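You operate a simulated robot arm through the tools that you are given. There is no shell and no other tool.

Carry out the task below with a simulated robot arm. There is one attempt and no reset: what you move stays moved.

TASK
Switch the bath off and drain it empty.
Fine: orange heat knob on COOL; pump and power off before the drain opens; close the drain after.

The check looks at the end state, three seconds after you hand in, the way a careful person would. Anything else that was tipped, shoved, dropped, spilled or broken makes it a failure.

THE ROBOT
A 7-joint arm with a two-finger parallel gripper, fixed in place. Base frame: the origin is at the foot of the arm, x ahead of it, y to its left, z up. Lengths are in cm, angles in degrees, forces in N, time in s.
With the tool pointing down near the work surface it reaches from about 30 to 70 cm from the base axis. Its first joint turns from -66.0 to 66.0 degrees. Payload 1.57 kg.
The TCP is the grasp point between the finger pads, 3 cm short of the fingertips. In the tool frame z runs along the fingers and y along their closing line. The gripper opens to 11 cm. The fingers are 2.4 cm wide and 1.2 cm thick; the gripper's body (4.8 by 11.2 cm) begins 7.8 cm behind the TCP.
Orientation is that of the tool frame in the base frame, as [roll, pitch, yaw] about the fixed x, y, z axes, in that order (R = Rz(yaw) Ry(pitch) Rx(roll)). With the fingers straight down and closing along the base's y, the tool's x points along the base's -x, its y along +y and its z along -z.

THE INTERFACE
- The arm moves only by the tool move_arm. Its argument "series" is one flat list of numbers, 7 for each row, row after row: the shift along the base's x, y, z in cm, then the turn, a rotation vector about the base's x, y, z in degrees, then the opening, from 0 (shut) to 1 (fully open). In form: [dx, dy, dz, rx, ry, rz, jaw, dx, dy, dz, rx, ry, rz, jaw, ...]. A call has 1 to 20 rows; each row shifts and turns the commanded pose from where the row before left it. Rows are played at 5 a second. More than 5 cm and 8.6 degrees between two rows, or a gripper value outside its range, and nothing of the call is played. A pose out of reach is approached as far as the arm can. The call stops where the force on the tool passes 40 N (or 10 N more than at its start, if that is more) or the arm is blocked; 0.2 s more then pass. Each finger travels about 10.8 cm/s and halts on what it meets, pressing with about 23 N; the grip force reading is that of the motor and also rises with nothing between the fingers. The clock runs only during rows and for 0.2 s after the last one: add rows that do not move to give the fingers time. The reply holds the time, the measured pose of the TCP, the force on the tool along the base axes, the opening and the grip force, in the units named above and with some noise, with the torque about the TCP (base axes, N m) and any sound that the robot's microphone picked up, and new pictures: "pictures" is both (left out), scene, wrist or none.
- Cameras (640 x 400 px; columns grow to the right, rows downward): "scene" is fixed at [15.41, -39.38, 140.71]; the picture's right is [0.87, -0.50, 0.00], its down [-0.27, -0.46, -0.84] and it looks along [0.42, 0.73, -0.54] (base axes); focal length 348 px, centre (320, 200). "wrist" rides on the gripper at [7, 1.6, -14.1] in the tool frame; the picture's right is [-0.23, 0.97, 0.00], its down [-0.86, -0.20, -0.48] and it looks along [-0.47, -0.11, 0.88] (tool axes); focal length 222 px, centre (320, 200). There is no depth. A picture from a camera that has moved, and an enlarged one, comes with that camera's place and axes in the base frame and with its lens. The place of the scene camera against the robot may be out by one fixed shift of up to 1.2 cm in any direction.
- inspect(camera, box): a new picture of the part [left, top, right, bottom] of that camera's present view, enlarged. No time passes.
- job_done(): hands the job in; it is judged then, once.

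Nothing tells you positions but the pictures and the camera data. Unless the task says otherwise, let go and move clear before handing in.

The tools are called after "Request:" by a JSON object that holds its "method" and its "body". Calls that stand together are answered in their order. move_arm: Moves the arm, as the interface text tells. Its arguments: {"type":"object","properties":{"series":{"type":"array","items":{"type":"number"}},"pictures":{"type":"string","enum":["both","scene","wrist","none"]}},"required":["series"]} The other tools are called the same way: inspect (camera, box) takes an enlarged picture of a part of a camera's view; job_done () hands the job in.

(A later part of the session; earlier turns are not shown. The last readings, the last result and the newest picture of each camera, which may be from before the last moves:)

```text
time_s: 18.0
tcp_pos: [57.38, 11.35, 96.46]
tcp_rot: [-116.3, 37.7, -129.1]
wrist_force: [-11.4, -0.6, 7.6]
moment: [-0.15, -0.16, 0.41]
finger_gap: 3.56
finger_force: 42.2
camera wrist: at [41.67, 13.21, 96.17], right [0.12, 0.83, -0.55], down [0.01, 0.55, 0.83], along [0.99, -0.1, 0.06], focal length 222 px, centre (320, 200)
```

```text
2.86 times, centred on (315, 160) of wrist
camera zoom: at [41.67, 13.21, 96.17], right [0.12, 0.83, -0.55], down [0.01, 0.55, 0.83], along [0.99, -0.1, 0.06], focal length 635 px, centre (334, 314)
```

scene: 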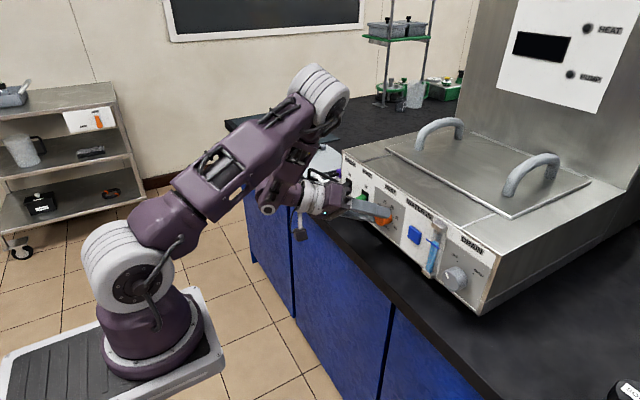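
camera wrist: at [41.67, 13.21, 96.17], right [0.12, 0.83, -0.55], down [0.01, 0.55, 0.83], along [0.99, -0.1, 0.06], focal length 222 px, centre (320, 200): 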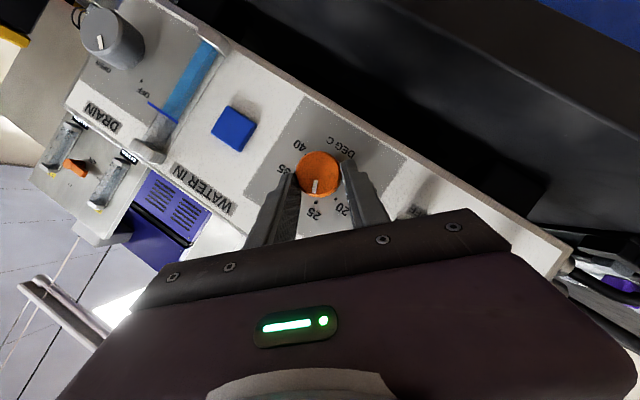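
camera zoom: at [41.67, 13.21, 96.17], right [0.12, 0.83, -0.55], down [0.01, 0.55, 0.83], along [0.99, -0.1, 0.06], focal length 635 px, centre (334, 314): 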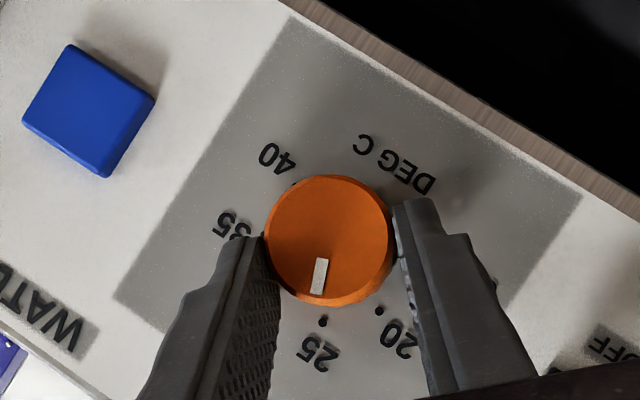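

The pointer is at 25 now and everything is tracking. Continuing the turn.

Request:
{"method": "move_arm", "body": {"series": [-0.05, 0.138, -0.157, -7.5, 0, 0, 0.1, -0.05, 0.117, -0.174, -7.5, 0, 0, 0.1, 0, 0.092, -0.188, -7.5, 0, 0, 0.1, 0, 0, 0, 0, 0, 0, 0.1]}}

Request:
{"method": "inspect", "body": {"camera": "wrist", "box": [230, 90, 400, 230]}}

```text
time_s: 19.0
tcp_pos: [57.46, 11.75, 96.14]
tcp_rot: [-101.5, 19.4, -121.9]
wrist_force: [20.2, -10.7, 6.7]
moment: [-0.18, 0.0, 0.23]
finger_gap: 3.58
finger_force: 42.5
camera wrist: at [41.67, 13.24, 94.99], right [0.12, 0.55, -0.82], down [0.01, 0.83, 0.56], along [0.99, -0.07, 0.09], focal length 222 px, centre (320, 200)
```

scene: 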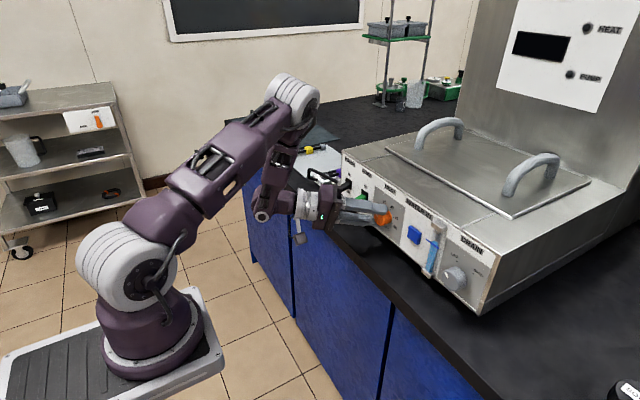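
wrist: 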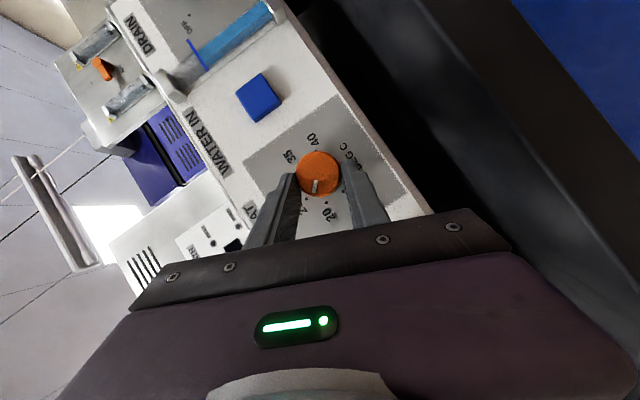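

```text
2.86 times, centred on (315, 160) of wrist
camera zoom: at [41.67, 13.24, 94.99], right [0.12, 0.55, -0.82], down [0.01, 0.83, 0.56], along [0.99, -0.07, 0.09], focal length 635 px, centre (334, 314)
```

zoom: 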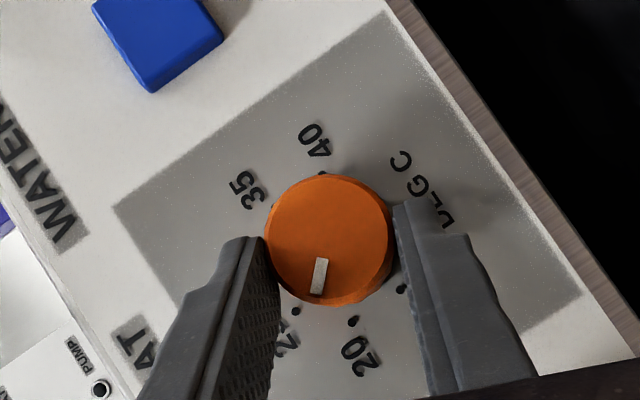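

The pointer is halfway from 25 to 20. I'll undo the small pull on x and continue 22.5° more.

Request:
{"method": "move_arm", "body": {"series": [0.1, 0.0, -0.16, -7.5, 0, 0, 0.1, 0, 0.02, -0.19, -7.5, 0, 0, 0.1, 0, 0.014, -0.209, -7.5, 0, 0, 0.1, 0, 0, 0, 0, 0, 0, 0.1]}}

Request:
{"method": "inspect", "body": {"camera": "wrist", "box": [230, 90, 400, 230]}}

```text
time_s: 20.0
tcp_pos: [57.33, 11.94, 95.47]
tcp_rot: [-90.0, 0.0, -119.7]
wrist_force: [5.0, -5.7, 9.8]
moment: [-0.19, -0.61, 0.1]
finger_gap: 3.54
finger_force: 42.3
camera wrist: at [41.65, 12.78, 93.91], right [0.11, 0.2, -0.97], down [0.01, 0.98, 0.2], along [0.99, -0.03, 0.11], focal length 222 px, centre (320, 200)
```

scene: 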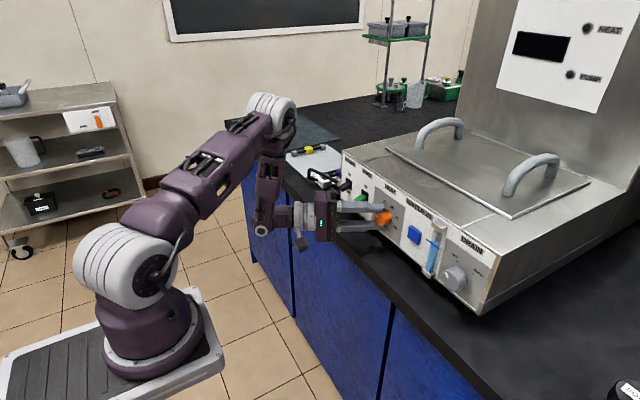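
wrist: 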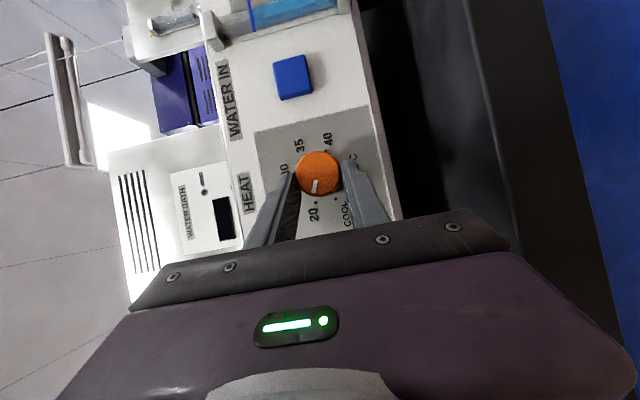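

```text
2.86 times, centred on (315, 160) of wrist
camera zoom: at [41.65, 12.78, 93.91], right [0.11, 0.2, -0.97], down [0.01, 0.98, 0.2], along [0.99, -0.03, 0.11], focal length 635 px, centre (334, 314)
```

zoom: 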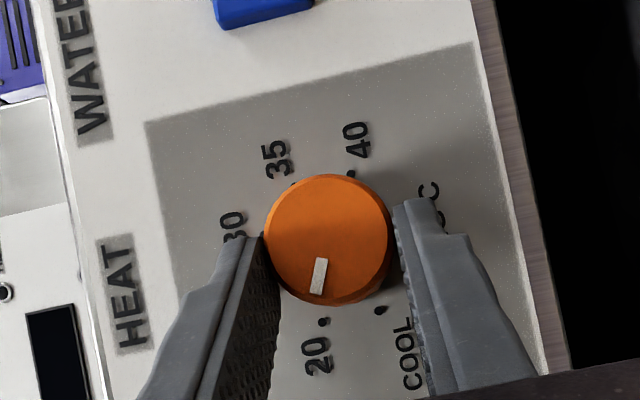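

The pointer is at 20 and needs 45° more to reach COOL. I'll open, swing the gripper back around the knob axis to regain wrist range, and re-grip.

Request:
{"method": "move_arm", "body": {"series": [0, 0, 0, 0, 0, 0, 0.47, 0, 0, 0, 0, 0, 0, 0.47, 0, -0.014, 0.209, 7.5, 0, 0, 0.47, 0, -0.041, 0.205, 7.5, 0, 0, 0.47, 0, -0.067, 0.198, 7.5, 0, 0, 0.47, 0, -0.092, 0.188, 7.5, 0, 0, 0.47, 0, -0.117, 0.174, 7.5, 0, 0, 0.47, 0, -0.138, 0.157, 7.5, 0, 0, 0.47, 0, -0.157, 0.138, 7.5, 0, 0, 0.47, 0, -0.174, 0.117, 7.5, 0, 0, 0.47, 0, 0, 0, 0, 0, 0, 0.47]}}

Request:
{"method": "inspect", "body": {"camera": "wrist", "box": [230, 90, 400, 230]}}

```text
time_s: 22.4
tcp_pos: [57.44, 11.07, 96.86]
tcp_rot: [-130.8, 48.8, -138.9]
wrist_force: [0.2, 0.1, -0.6]
moment: [0.01, 0.01, 0.0]
finger_gap: 5.17
finger_force: 0.2
camera wrist: at [41.66, 12.93, 96.97], right [0.11, 0.94, -0.31], down [0.01, 0.31, 0.95], along [0.99, -0.11, 0.03], focal length 222 px, centre (320, 200)
```

scene: 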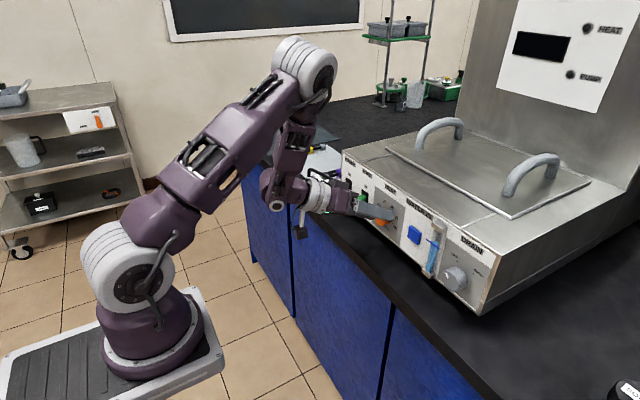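
wrist: 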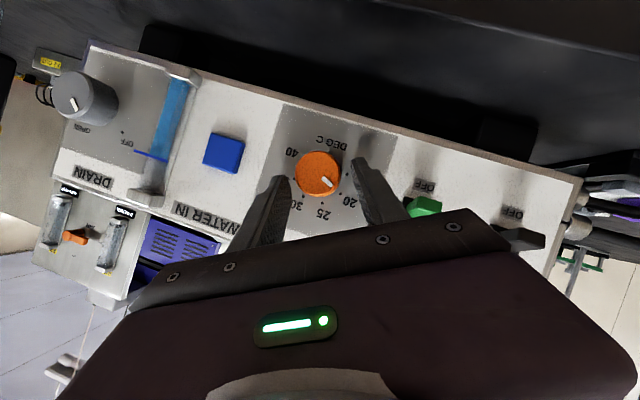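

```text
2.86 times, centred on (315, 160) of wrist
camera zoom: at [41.66, 12.93, 96.97], right [0.11, 0.94, -0.31], down [0.01, 0.31, 0.95], along [0.99, -0.11, 0.03], focal length 635 px, centre (334, 314)
```

zoom: 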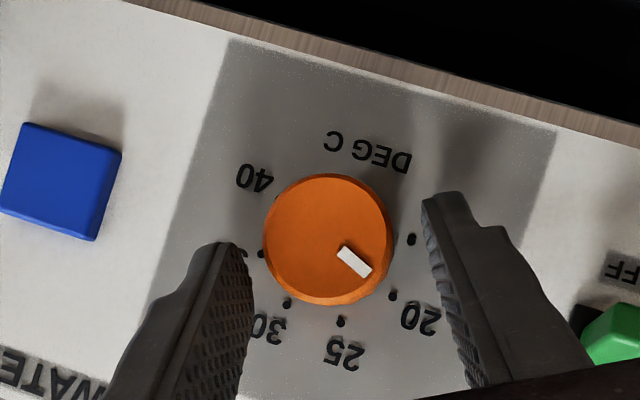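

The pointer is right at 20. I'll grip again and turn the final 45° to COOL.

Request:
{"method": "move_arm", "body": {"series": [0, 0, 0, 0, 0, 0, 0.3, 0, 0, 0, 0, 0, 0, 0.1, 0, 0, 0, 0, 0, 0, 0.1, 0, 0.174, -0.117, -7.5, 0, 0, 0.1, 0, 0.157, -0.138, -7.5, 0, 0, 0.1, 0, 0.138, -0.157, -7.5, 0, 0, 0.1, 0, 0.117, -0.174, -7.5, 0, 0, 0.1, 0, 0.092, -0.188, -7.5, 0, 0, 0.1, 0, 0.067, -0.198, -7.5, 0, 0, 0.1, 0, 0, 0, 0, 0, 0, 0.1]}}

Request:
{"method": "inspect", "body": {"camera": "wrist", "box": [230, 90, 400, 230]}}

```text
time_s: 24.6
tcp_pos: [57.35, 11.77, 95.87]
tcp_rot: [-97.6, 13.0, -120.6]
wrist_force: [0.4, -3.1, 7.5]
moment: [-0.14, -0.21, 0.62]
finger_gap: 3.55
finger_force: 42.5
camera wrist: at [41.67, 13.14, 94.63], right [0.11, 0.44, -0.89], down [0.01, 0.89, 0.45], along [0.99, -0.06, 0.1], focal length 222 px, centre (320, 200)
```

scene: 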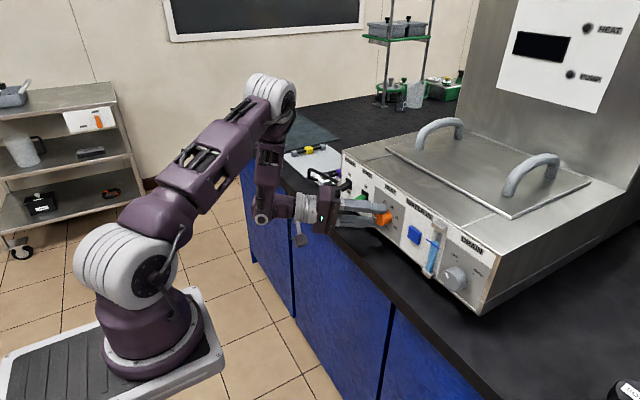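
wrist: 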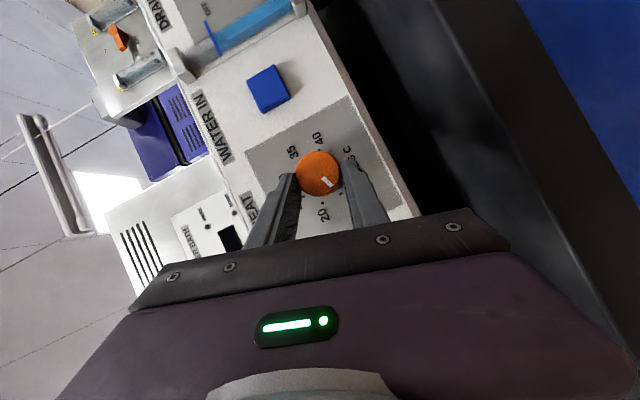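

```text
2.86 times, centred on (315, 160) of wrist
camera zoom: at [41.67, 13.14, 94.63], right [0.11, 0.44, -0.89], down [0.01, 0.89, 0.45], along [0.99, -0.06, 0.1], focal length 635 px, centre (334, 314)
```

zoom: 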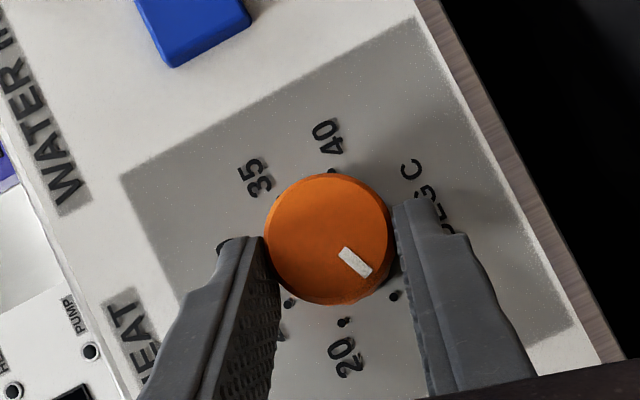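

The pointer now lines up with the COOL dot. I'll release, swing the open gripper back to upright and lift off.

Request:
{"method": "move_arm", "body": {"series": [0, 0, 0, 0, 0, 0, 0.47, 0, 0, 0, 0, 0, 0, 0.47, 0, -0.067, 0.198, 7.5, 0, 0, 0.47, 0, -0.092, 0.188, 7.5, 0, 0, 0.47, 0, -0.117, 0.174, 7.5, 0, 0, 0.47, 0, -0.138, 0.157, 7.5, 0, 0, 0.47, 0, -0.157, 0.138, 7.5, 0, 0, 0.47, 0, -0.174, 0.117, 7.5, 0, 0, 0.47, 0, -0.188, 0.092, 7.5, 0, 0, 0.47, 0, -0.198, 0.068, 7.5, 0, 0, 0.47, 0, -0.205, 0.04, 7.5, 0, 0, 0.47, 0, -0.209, 0.014, 7.5, 0, 0, 0.47, 0, 0, 1.2, 0, 0, 0, 0.47, 0, 0, 1.4, 0, 0, 0, 0.47, 0, 0, 1.4, 0, 0, 0, 0.47, 0, 0, 1.4, 0, 0, 0, 0.47, 0, 0, 0, 0, 0, 0, 0.47]}}

Request:
{"method": "inspect", "body": {"camera": "wrist", "box": [230, 60, 400, 230]}}

Request:
{"method": "inspect", "body": {"camera": "scene", "box": [330, 90, 500, 310]}}

```text
time_s: 28.2
tcp_pos: [57.36, 10.36, 102.54]
tcp_rot: [179.8, 60.1, 179.9]
wrist_force: [-0.1, -0.5, -0.7]
moment: [-0.02, 0.01, -0.01]
finger_gap: 5.17
finger_force: 0.1
camera wrist: at [41.68, 11.85, 103.48], right [0.11, 0.97, 0.2], down [0.01, -0.2, 0.98], along [0.99, -0.11, -0.03], focal length 222 px, centre (320, 200)
```

scene: 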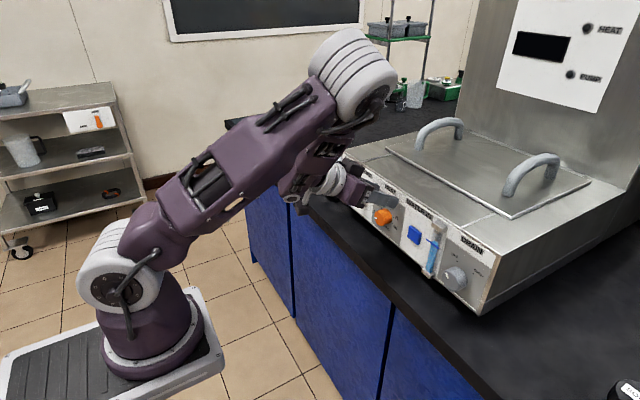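
wrist: 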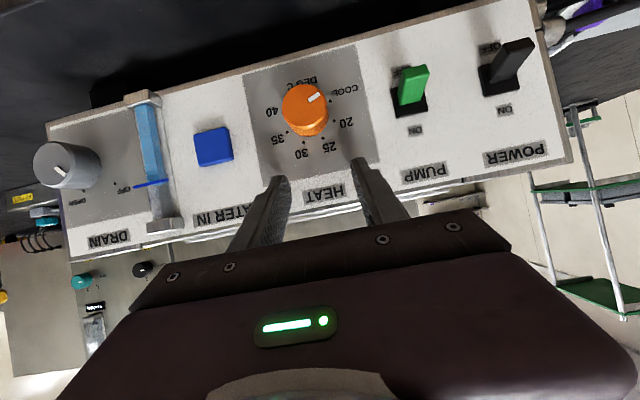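

```text
2.35 times, centred on (315, 145) of wrist
camera zoom: at [41.68, 11.85, 103.48], right [0.11, 0.97, 0.2], down [0.01, -0.2, 0.98], along [0.99, -0.11, -0.03], focal length 523 px, centre (332, 329)
```

zoom: 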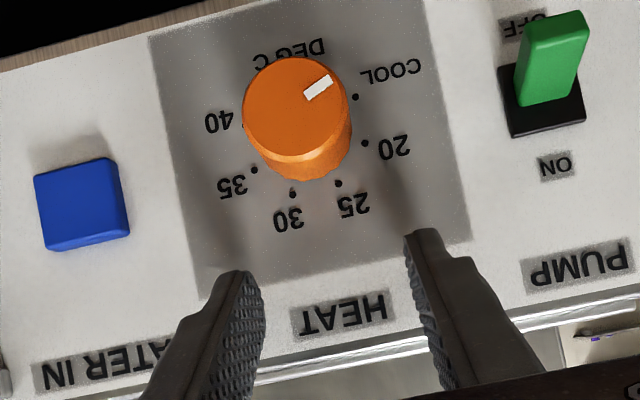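

```text
1.82 times, centred on (415, 200) of scene
camera zoom: at [15.41, -39.38, 140.71], right [0.87, -0.5, 0.0], down [-0.27, -0.46, -0.84], along [0.42, 0.73, -0.54], focal length 633 px, centre (147, 200)
```

zoom: 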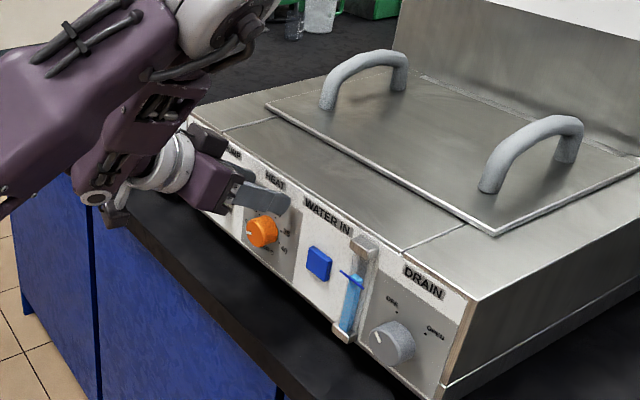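

Heat is on COOL, and pump and power are off. Now the drain knob: its centre is at about y=-11.6, z=95.5, with OFF at 45° left and OPEN at 45° right. I'll rise above the sight tube, cross over and look.

Request:
{"method": "move_arm", "body": {"series": [0, 0, 2.3, 0, 0, 0, 0.5, 0, 0, 2.5, 0, 0, 0, 0.55, 0, -4.4, 0, 0, 0, 0, 0.55, 0, -4.4, 0, 0, 0, 0, 0.55, 0, -4.4, 0, 0, 0, 0, 0.55, 0, -4.4, 0, 0, 0, 0, 0.55, 0, -4.35, 0, 0, 0, 0, 0.55, 0, 0, 0, 0, 0, 0, 0.55]}}

Request:
{"method": "inspect", "body": {"camera": "wrist", "box": [220, 60, 420, 230]}}

```text
time_s: 30.0
tcp_pos: [60.37, -7.64, 106.8]
tcp_rot: [-180.0, 60.1, 180.0]
wrist_force: [0.3, -0.4, 0.3]
moment: [-0.03, 0.0, -0.01]
finger_gap: 6.04
finger_force: 0.2
out of reach, approached as far as the arm can: row 6, 7
camera wrist: at [44.6, -6.02, 107.79], right [0.11, 0.97, 0.2], down [0.01, -0.2, 0.98], along [0.99, -0.11, -0.03], focal length 222 px, centre (320, 200)
```

scene: 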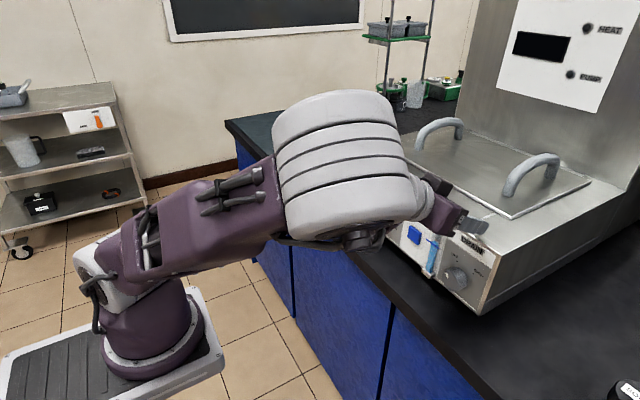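
wrist: 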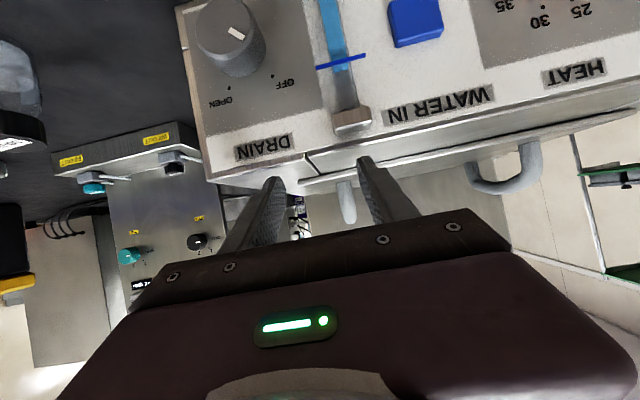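

```text
2.35 times, centred on (320, 145) of wrist
camera zoom: at [44.6, -6.02, 107.79], right [0.11, 0.97, 0.2], down [0.01, -0.2, 0.98], along [0.99, -0.11, -0.03], focal length 523 px, centre (320, 329)
```

zoom: 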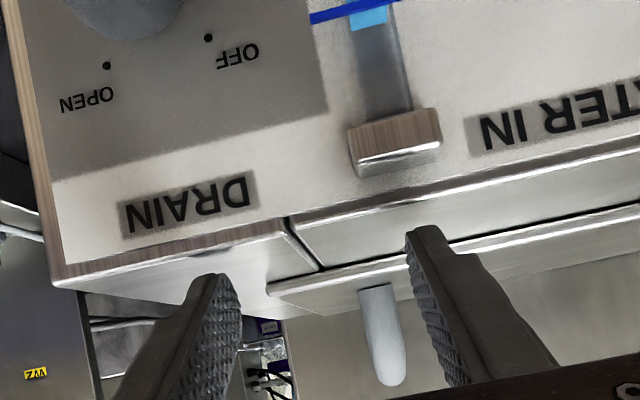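

The elbow has swung low toward the -y side and hits a limit here. I'll rise to a high tool-down pose at negative y so the elbow can recover a better posture, then come in again.

Request:
{"method": "move_arm", "body": {"series": [-1, 0, 3, 0, 7.5, 0, 0.55, -2, 0, 3, 0, 7.5, 0, 0.55, -2, 0, 3, 0, 7.5, 0, 0.55, -2, 0, 3, 0, 7.5, 0, 0.55, -2, 0, 2, 0, 7.5, 0, 0.55, -2, 0, 2, 0, 7.5, 0, 0.55, -2, 0, 1, 0, 7.5, 0, 0.55, -1, 0, 0, 0, 7.5, 0, 0.55, 0, 0, 0, 0, 0, 0, 0.55]}}

```text
time_s: 32.0
tcp_pos: [47.22, -7.59, 122.72]
tcp_rot: [179.9, 0.2, -179.9]
wrist_force: [0.0, -0.8, -0.7]
moment: [-0.03, 0.0, 0.0]
finger_gap: 6.07
finger_force: 0.0
out of reach, approached as far as the arm can: row 3
camera wrist: at [40.17, -5.9, 136.85], right [0.23, 0.97, 0.0], down [0.85, -0.2, 0.48], along [0.47, -0.11, -0.88], focal length 222 px, centre (320, 200)
```

scene: 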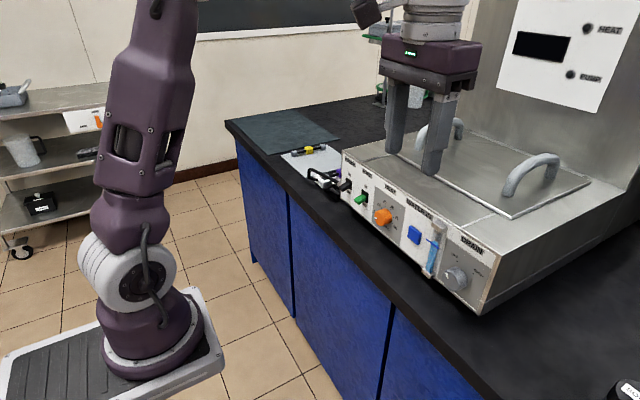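
wrist: 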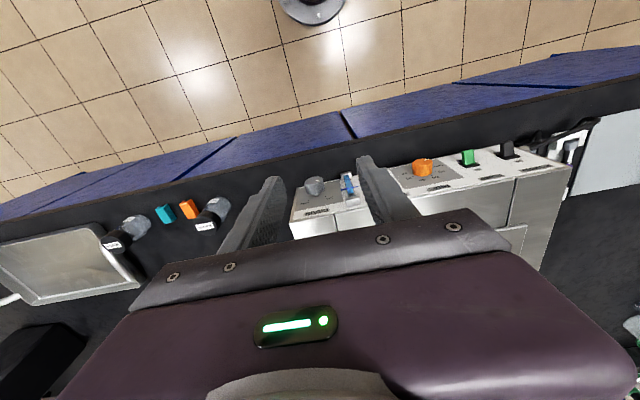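

The elbow is back up. I'll move to y≈-12 and tilt the tool only 45° while descending in front of the panel above the drain knob.

Request:
{"method": "move_arm", "body": {"series": [1, -1.5, 0, 0, 0, 0, 0.55, 1.5, -1.5, -2, 0, -7.5, 0, 0.55, 1.5, -1, -2.5, 0, -7.5, 0, 0.55, 1.5, 0, -2.5, 0, -7.5, 0, 0.55, 1.5, 0, -2.5, 0, -7.5, 0, 0.55, 1.5, 0, -2.5, 0, -7.5, 0, 0.55, 1.5, 0, -2.5, 0, -7.5, 0, 0.55, 0, 0, 0, 0, 0, 0, 0.55]}}

```text
time_s: 33.8
tcp_pos: [57.05, -11.52, 108.03]
tcp_rot: [179.8, 45.2, -179.9]
wrist_force: [0.3, 0.4, 0.0]
moment: [0.04, 0.01, -0.02]
finger_gap: 6.04
finger_force: 0.1
camera wrist: at [42.2, -9.89, 113.17], right [0.16, 0.97, 0.16], down [0.26, -0.2, 0.94], along [0.95, -0.11, -0.29], focal length 222 px, centre (320, 200)
```

scene: 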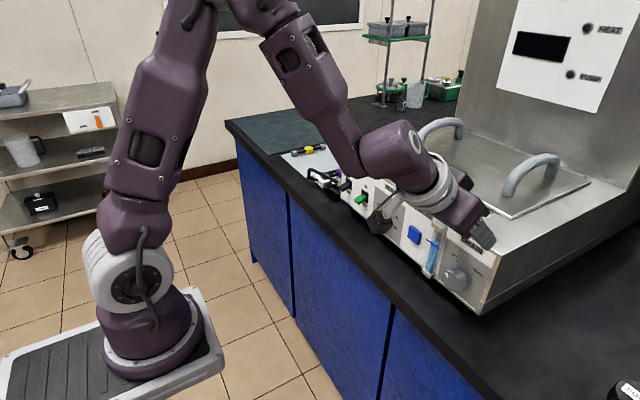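
wrist: 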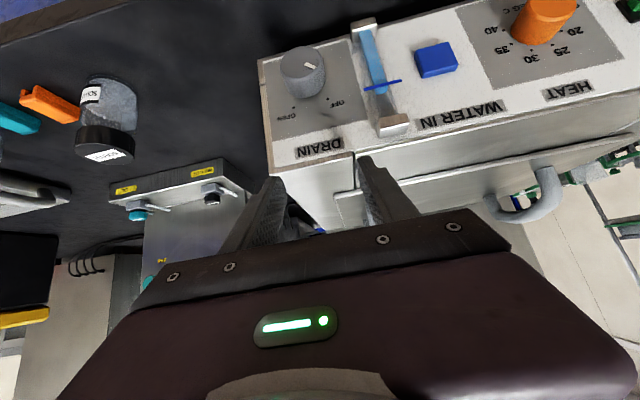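

This posture works well. I'll zoom in on the drain knob to fix its position before descending.

Request:
{"method": "inspect", "body": {"camera": "wrist", "box": [240, 10, 440, 180]}}

Request:
{"method": "inspect", "body": {"camera": "scene", "box": [390, 190, 510, 310]}}

```text
2.35 times, centred on (340, 95) of wrist
camera zoom: at [42.2, -9.89, 113.17], right [0.16, 0.97, 0.16], down [0.26, -0.2, 0.94], along [0.95, -0.11, -0.29], focal length 523 px, centre (273, 447)
```

zoom: 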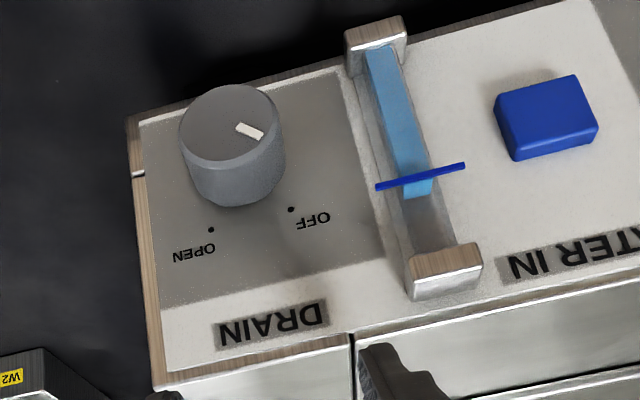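

```text
3.33 times, centred on (450, 250) of scene
camera zoom: at [15.41, -39.38, 140.71], right [0.87, -0.5, 0.0], down [-0.27, -0.46, -0.84], along [0.42, 0.73, -0.54], focal length 1160 px, centre (-113, 33)
```

zoom: 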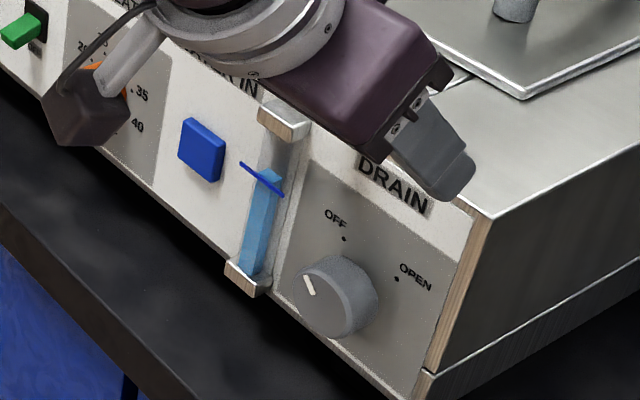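

The drain knob centre is at y≈-11.35, z≈95.5, face at x≈57.7, about 3.8 cm across, and the pointer is on OFF. I'll descend straight with the fingers straddling it.

Request:
{"method": "move_arm", "body": {"series": [0.1, 0.05, -2, 0, 0, 0, 0.55, 0.1, 0.05, -2, 0, 0, 0, 0.55, 0.1, 0.05, -2, 0, 0, 0, 0.55, 0.1, 0, -2, 0, 0, 0, 0.55, 0, 0, 0, 0, 0, 0, 0.55]}}

Request:
{"method": "inspect", "body": {"camera": "wrist", "box": [220, 60, 420, 230]}}

```text
time_s: 35.0
tcp_pos: [57.69, -11.35, 100.13]
tcp_rot: [180.0, 45.1, -180.0]
wrist_force: [1.3, 0.1, 0.4]
moment: [0.03, -0.02, 0.02]
finger_gap: 6.05
finger_force: 0.0
camera wrist: at [42.69, -9.79, 105.21], right [0.16, 0.97, 0.16], down [0.26, -0.2, 0.94], along [0.95, -0.11, -0.29], focal length 222 px, centre (320, 200)
```

scene: 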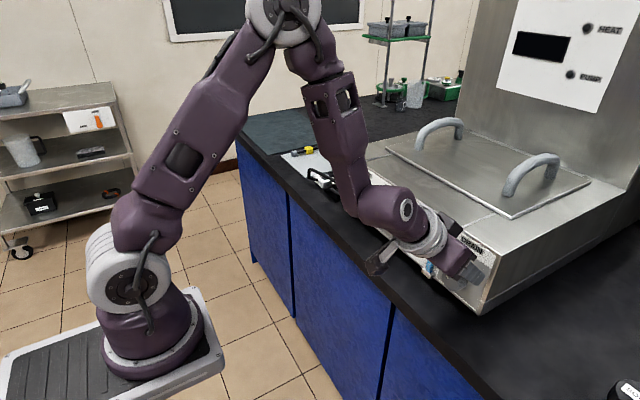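
wrist: 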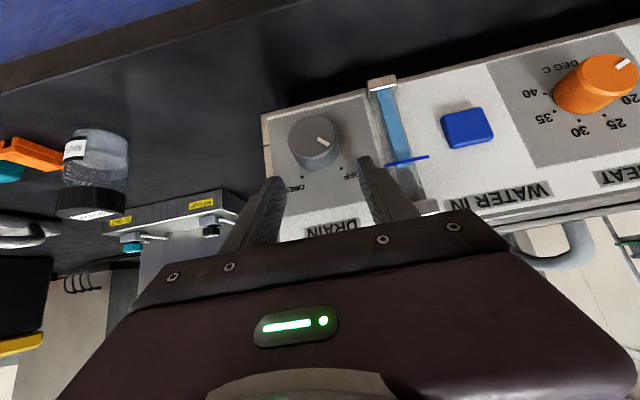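

```text
2.35 times, centred on (320, 145) of wrist
camera zoom: at [42.69, -9.79, 105.21], right [0.16, 0.97, 0.16], down [0.26, -0.2, 0.94], along [0.95, -0.11, -0.29], focal length 523 px, centre (320, 329)
```

zoom: 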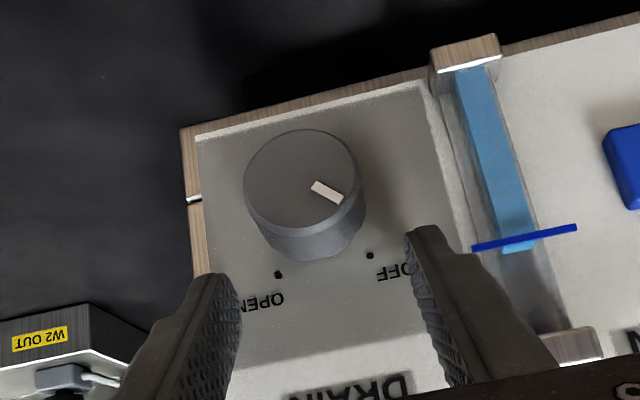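

The alignment is good. I'll lower the last ~3.2 cm and close.

Request:
{"method": "move_arm", "body": {"series": [-0.1, 0, -1.1, 0, 0, 0, 0.55, -0.1, 0, -1.1, 0, 0, 0, 0.55, 0, 0, -1, 0, 0, 0, 0.55, 0, 0, 0, 0, 0, 0, 0.55, 0, 0, 0, 0, 0, 0, 0.3, 0, 0, 0, 0, 0, 0, 0.1, 0, 0, 0, 0, 0, 0, 0.1]}}

Request:
{"method": "inspect", "body": {"camera": "wrist", "box": [220, 60, 420, 230]}}

```text
time_s: 36.6
tcp_pos: [57.51, -11.19, 96.84]
tcp_rot: [179.8, 45.1, -180.0]
wrist_force: [-2.0, 11.7, -2.9]
moment: [0.19, -0.57, -0.03]
finger_gap: 3.96
finger_force: 44.7
camera wrist: at [42.54, -9.72, 102.02], right [0.16, 0.97, 0.16], down [0.26, -0.2, 0.94], along [0.95, -0.11, -0.29], focal length 222 px, centre (320, 200)
```

scene: 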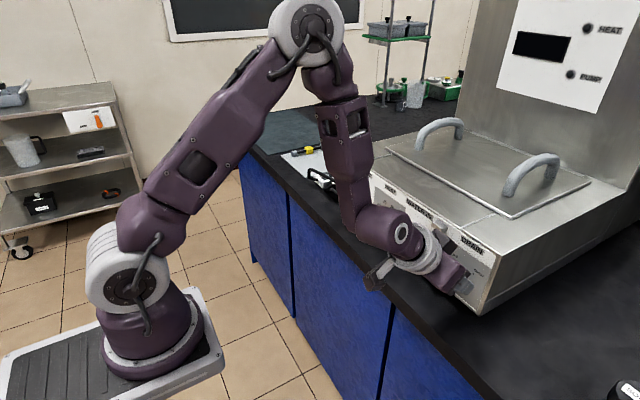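
wrist: 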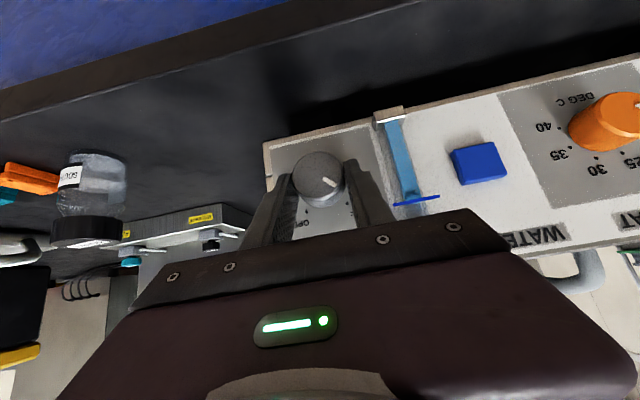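

```text
2.35 times, centred on (320, 145) of wrist
camera zoom: at [42.54, -9.72, 102.02], right [0.16, 0.97, 0.16], down [0.26, -0.2, 0.94], along [0.95, -0.11, -0.29], focal length 523 px, centre (320, 329)
```

zoom: 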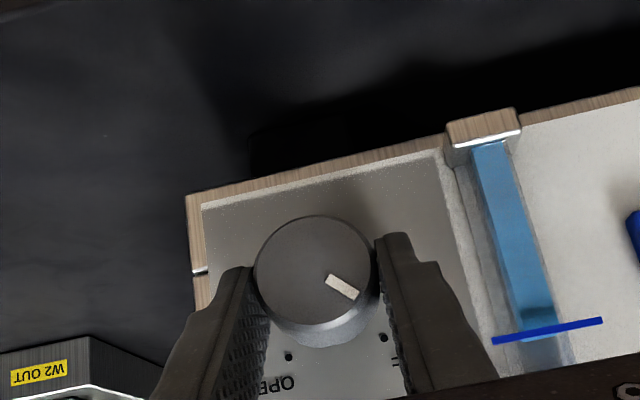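

The drain knob is gripped. With pump, power and heat confirmed off, I'll turn it clockwise toward OPEN about its own axis.

Request:
{"method": "move_arm", "body": {"series": [0, -0.1, -0.012, 7.5, 0, 0, 0.1, 0, -0.11, -0.034, 7.5, 0, 0, 0.1, 0, -0.13, -0.056, 7.5, 0, 0, 0.1, 0, -0.157, -0.078, 7.5, 0, 0, 0.1, 0, 0, 0, 0, 0, 0, 0.1]}}

Request:
{"method": "inspect", "body": {"camera": "wrist", "box": [220, 60, 420, 230]}}

```text
time_s: 37.8
tcp_pos: [57.48, -12.03, 96.84]
tcp_rot: [140.5, 37.9, 152.8]
wrist_force: [11.8, -7.1, -6.5]
moment: [-0.14, -0.74, -0.29]
finger_gap: 3.96
finger_force: 44.5
camera wrist: at [42.53, -13.09, 101.99], right [0.16, 0.76, 0.63], down [0.26, -0.65, 0.72], along [0.95, 0.05, -0.3], focal length 222 px, centre (320, 200)
```

scene: 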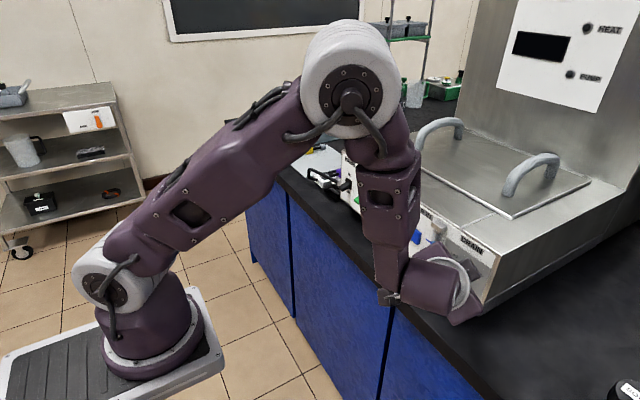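
wrist: 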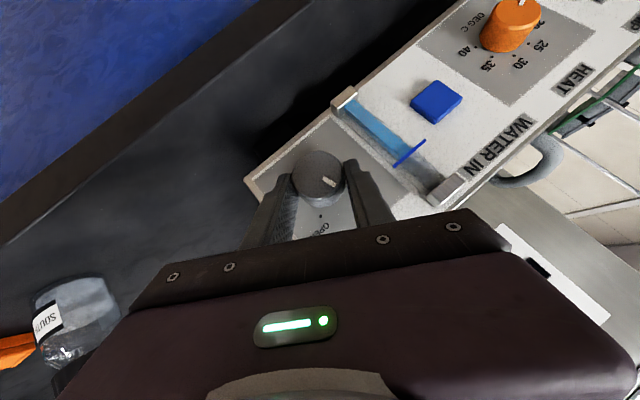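

```text
2.35 times, centred on (320, 145) of wrist
camera zoom: at [42.53, -13.09, 101.99], right [0.16, 0.76, 0.63], down [0.26, -0.65, 0.72], along [0.95, 0.05, -0.3], focal length 523 px, centre (320, 329)
```

zoom: 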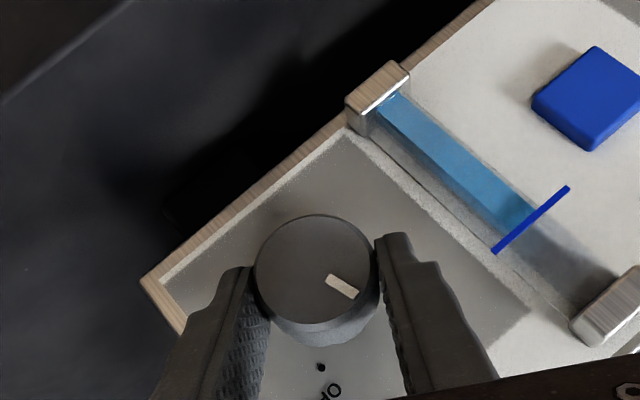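

The valve is following and is 30° open so far. I'll keep turning toward the OPEN dot.

Request:
{"method": "move_arm", "body": {"series": [0.06, -0.2, -0.15, 7.5, 0, 0, 0.1, 0.04, -0.17, -0.14, 7.5, 0, 0, 0.1, 0, -0.115, -0.132, 7.5, 0, 0, 0.1, 0, -0.097, -0.146, 7.5, 0, 0, 0.1, 0, 0, 0, 0, 0, 0, 0.1]}}

Request:
{"method": "inspect", "body": {"camera": "wrist", "box": [220, 60, 420, 230]}}

```text
time_s: 39.0
tcp_pos: [57.43, -12.49, 96.21]
tcp_rot: [111.9, 20.8, 138.9]
wrist_force: [-12.7, -13.9, 8.6]
moment: [0.02, -0.39, -0.57]
finger_gap: 3.99
finger_force: 44.5
camera wrist: at [42.52, -16.1, 100.17], right [0.16, 0.34, 0.93], down [0.26, -0.92, 0.3], along [0.95, 0.19, -0.24], focal length 222 px, centre (320, 200)
```

scene: 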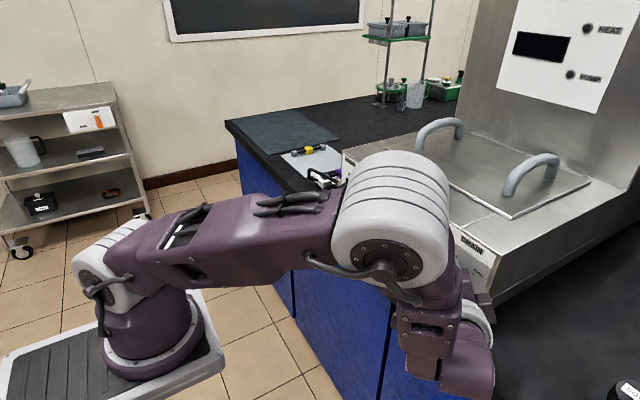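
wrist: 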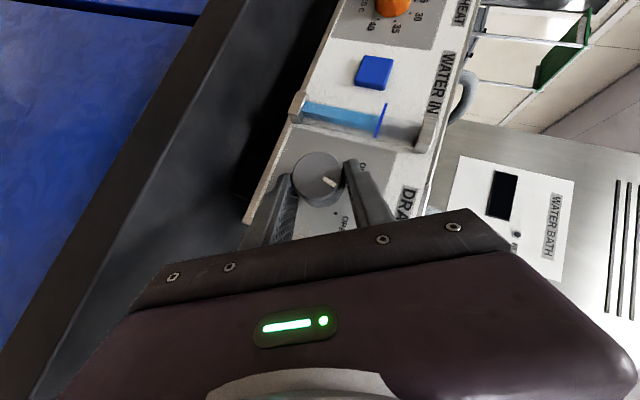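

```text
2.35 times, centred on (320, 145) of wrist
camera zoom: at [42.52, -16.1, 100.17], right [0.16, 0.34, 0.93], down [0.26, -0.92, 0.3], along [0.95, 0.19, -0.24], focal length 523 px, centre (320, 329)
```

zoom: 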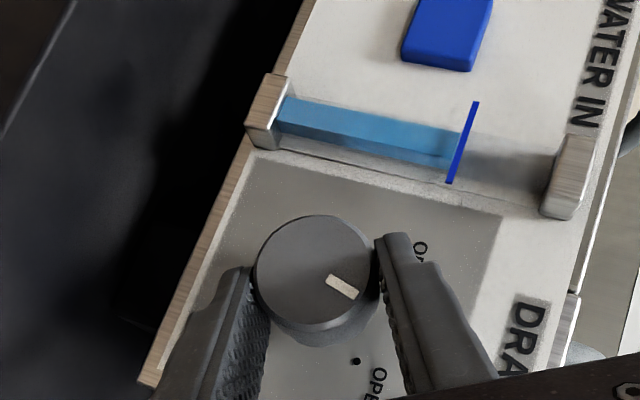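

It's 60° turned and the elbow is drooping, so I'll re-grip here. I'll open, swing back about the knob axis to a comfortable angle, then grip again for the last 30°.

Request:
{"method": "move_arm", "body": {"series": [0, 0, 0, 0, 0, 0, 0.55, -0.1, 0, 0, 0, 0, 0, 0.55, 0, 0.05, 0.18, -7.5, 0, 0, 0.55, 0, 0.08, 0.16, -7.5, 0, 0, 0.55, 0, 0.1, 0.13, -7.5, 0, 0, 0.55, 0, 0.13, 0.1, -7.5, 0, 0, 0.55, 0, 0.145, 0.08, -7.5, 0, 0, 0.55, 0, 0.155, 0.06, -7.5, 0, 0, 0.55, 0, 0, 0, 0, 0, 0, 0.55]}}

Request:
{"method": "inspect", "body": {"camera": "wrist", "box": [220, 60, 420, 230]}}

```text
time_s: 41.0
tcp_pos: [57.38, -11.9, 96.92]
tcp_rot: [159.1, 43.4, 165.4]
wrist_force: [-0.3, 0.0, 0.0]
moment: [0.01, 0.01, 0.04]
finger_gap: 6.03
finger_force: 0.2
camera wrist: at [42.44, -11.57, 102.23], right [0.16, 0.9, 0.41], down [0.26, -0.44, 0.86], along [0.95, -0.03, -0.31], focal length 222 px, centre (320, 200)
```

scene: 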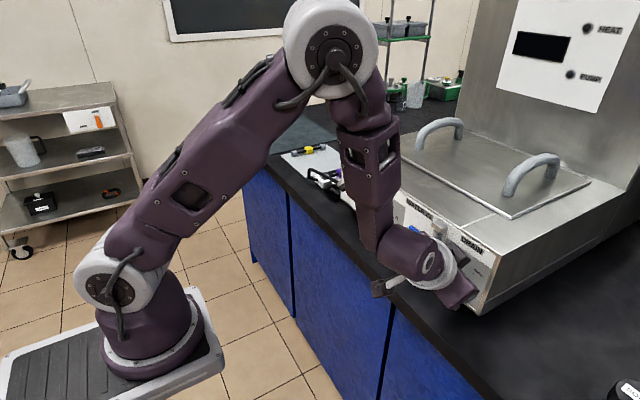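
wrist: 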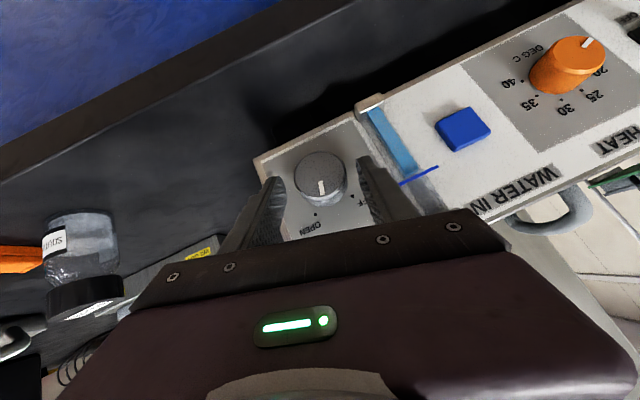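

```text
2.35 times, centred on (320, 145) of wrist
camera zoom: at [42.44, -11.57, 102.23], right [0.16, 0.9, 0.41], down [0.26, -0.44, 0.86], along [0.95, -0.03, -0.31], focal length 523 px, centre (320, 329)
```

zoom: 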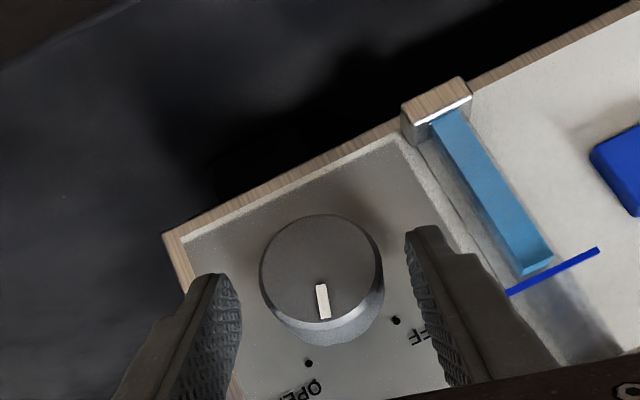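

The level has started to fall. I'll grip again and turn the remaining 30°.

Request:
{"method": "move_arm", "body": {"series": [0, 0.17, -0.06, 0, 0, 0, 0.5, 0, 0, 0, 0, 0, 0, 0.3, 0, 0, 0, 0, 0, 0, 0.1, 0, 0, 0, 0, 0, 0, 0.1, 0, -0.166, -0.056, 7.5, 0, 0, 0.1, 0, -0.157, -0.078, 7.5, 0, 0, 0.1, 0, -0.146, -0.097, 7.5, 0, 0, 0.1, 0, -0.132, -0.115, 7.5, 0, 0, 0.1, 0, 0, 0, 0, 0, 0, 0.1]}}

Request:
{"method": "inspect", "body": {"camera": "wrist", "box": [220, 60, 420, 230]}}

```text
time_s: 43.0
tcp_pos: [57.49, -12.19, 96.6]
tcp_rot: [124.9, 30.1, 144.4]
wrist_force: [-5.4, -4.5, 7.5]
moment: [-0.14, -0.41, -0.27]
finger_gap: 3.97
finger_force: 44.9
camera wrist: at [42.46, -14.7, 101.23], right [0.16, 0.57, 0.8], down [0.26, -0.81, 0.52], along [0.95, 0.13, -0.28], focal length 222 px, centre (320, 200)
```

scene: 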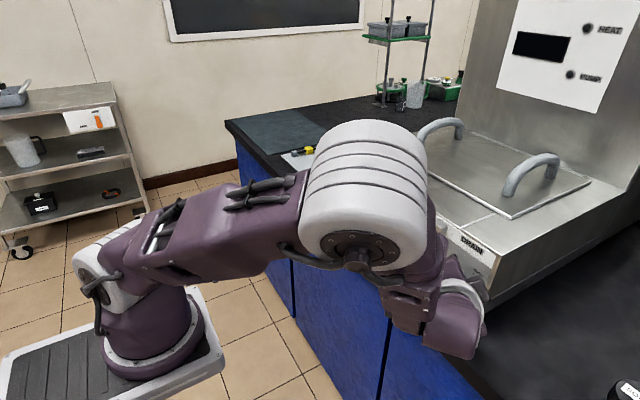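
wrist: 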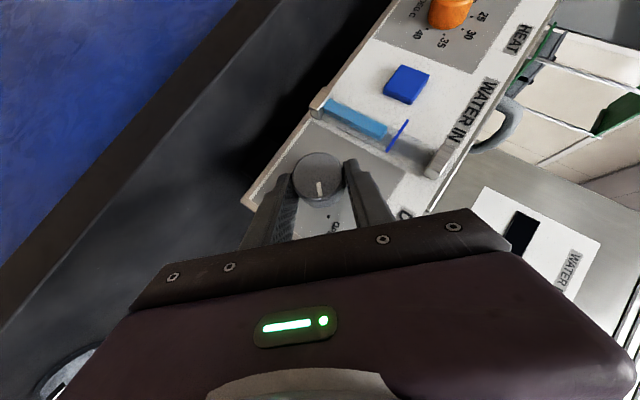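

```text
2.35 times, centred on (320, 145) of wrist
camera zoom: at [42.46, -14.7, 101.23], right [0.16, 0.57, 0.8], down [0.26, -0.81, 0.52], along [0.95, 0.13, -0.28], focal length 523 px, centre (320, 329)
```

zoom: 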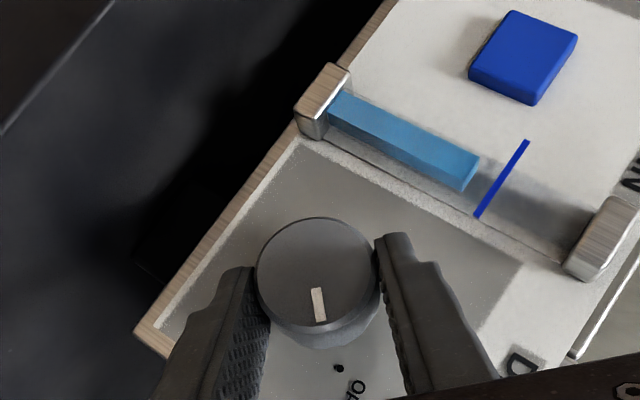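

The pointer is aligned with OPEN and the sight tube is falling. I'll hold still and wait for the bath to drain.

Request:
{"method": "move_arm", "body": {"series": [0, 0, 0, 0, 0, 0, 0.1, 0, 0, 0, 0, 0, 0, 0.1, 0, 0, 0, 0, 0, 0, 0.1, 0, 0, 0, 0, 0, 0, 0.1, 0, 0, 0, 0, 0, 0, 0.1, 0, 0, 0, 0, 0, 0, 0.1, 0, 0, 0, 0, 0, 0, 0.1, 0, 0, 0, 0, 0, 0, 0.1, 0, 0, 0, 0, 0, 0, 0.1, 0, 0, 0, 0, 0, 0, 0.1, 0, 0, 0, 0, 0, 0, 0.1, 0, 0, 0, 0, 0, 0, 0.1, 0, 0, 0, 0, 0, 0, 0.1, 0, 0, 0, 0, 0, 0, 0.1, 0, 0, 0, 0, 0, 0, 0.1, 0, 0, 0, 0, 0, 0, 0.1, 0, 0, 0, 0, 0, 0, 0.1, 0, 0, 0, 0, 0, 0, 0.1, 0, 0, 0, 0, 0, 0, 0.1, 0, 0, 0, 0, 0, 0, 0.1]}}

Request:
{"method": "inspect", "body": {"camera": "wrist", "box": [220, 60, 420, 230]}}

```text
time_s: 47.2
tcp_pos: [57.32, -12.28, 96.43]
tcp_rot: [125.1, 30.0, 144.5]
wrist_force: [-3.4, -12.2, 11.1]
moment: [-0.05, -0.12, -0.18]
finger_gap: 3.96
finger_force: 44.5
camera wrist: at [42.46, -14.69, 101.23], right [0.16, 0.57, 0.8], down [0.26, -0.81, 0.53], along [0.95, 0.13, -0.28], focal length 222 px, centre (320, 200)
```

scene: 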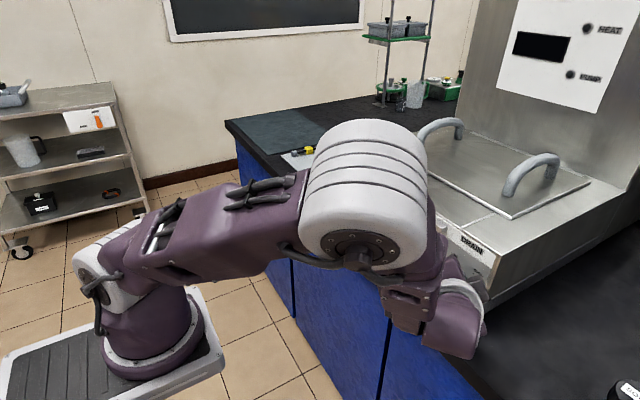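
wrist: 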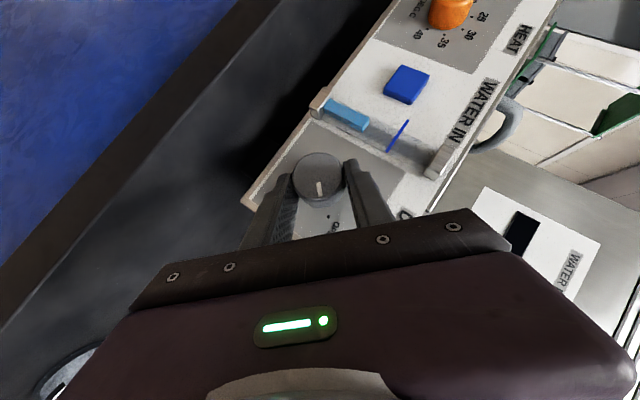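

```text
2.35 times, centred on (320, 145) of wrist
camera zoom: at [42.46, -14.69, 101.23], right [0.16, 0.57, 0.8], down [0.26, -0.81, 0.53], along [0.95, 0.13, -0.28], focal length 523 px, centre (320, 329)
```

zoom: 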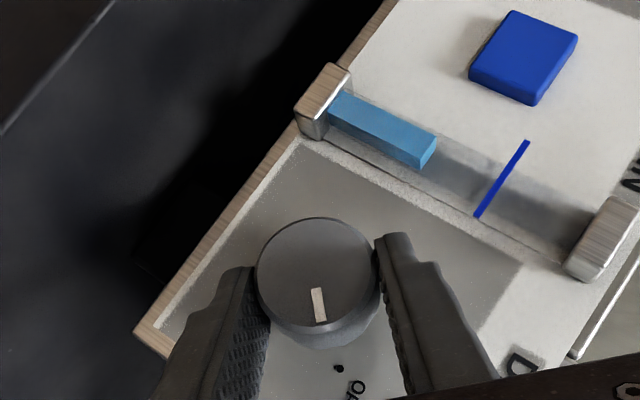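

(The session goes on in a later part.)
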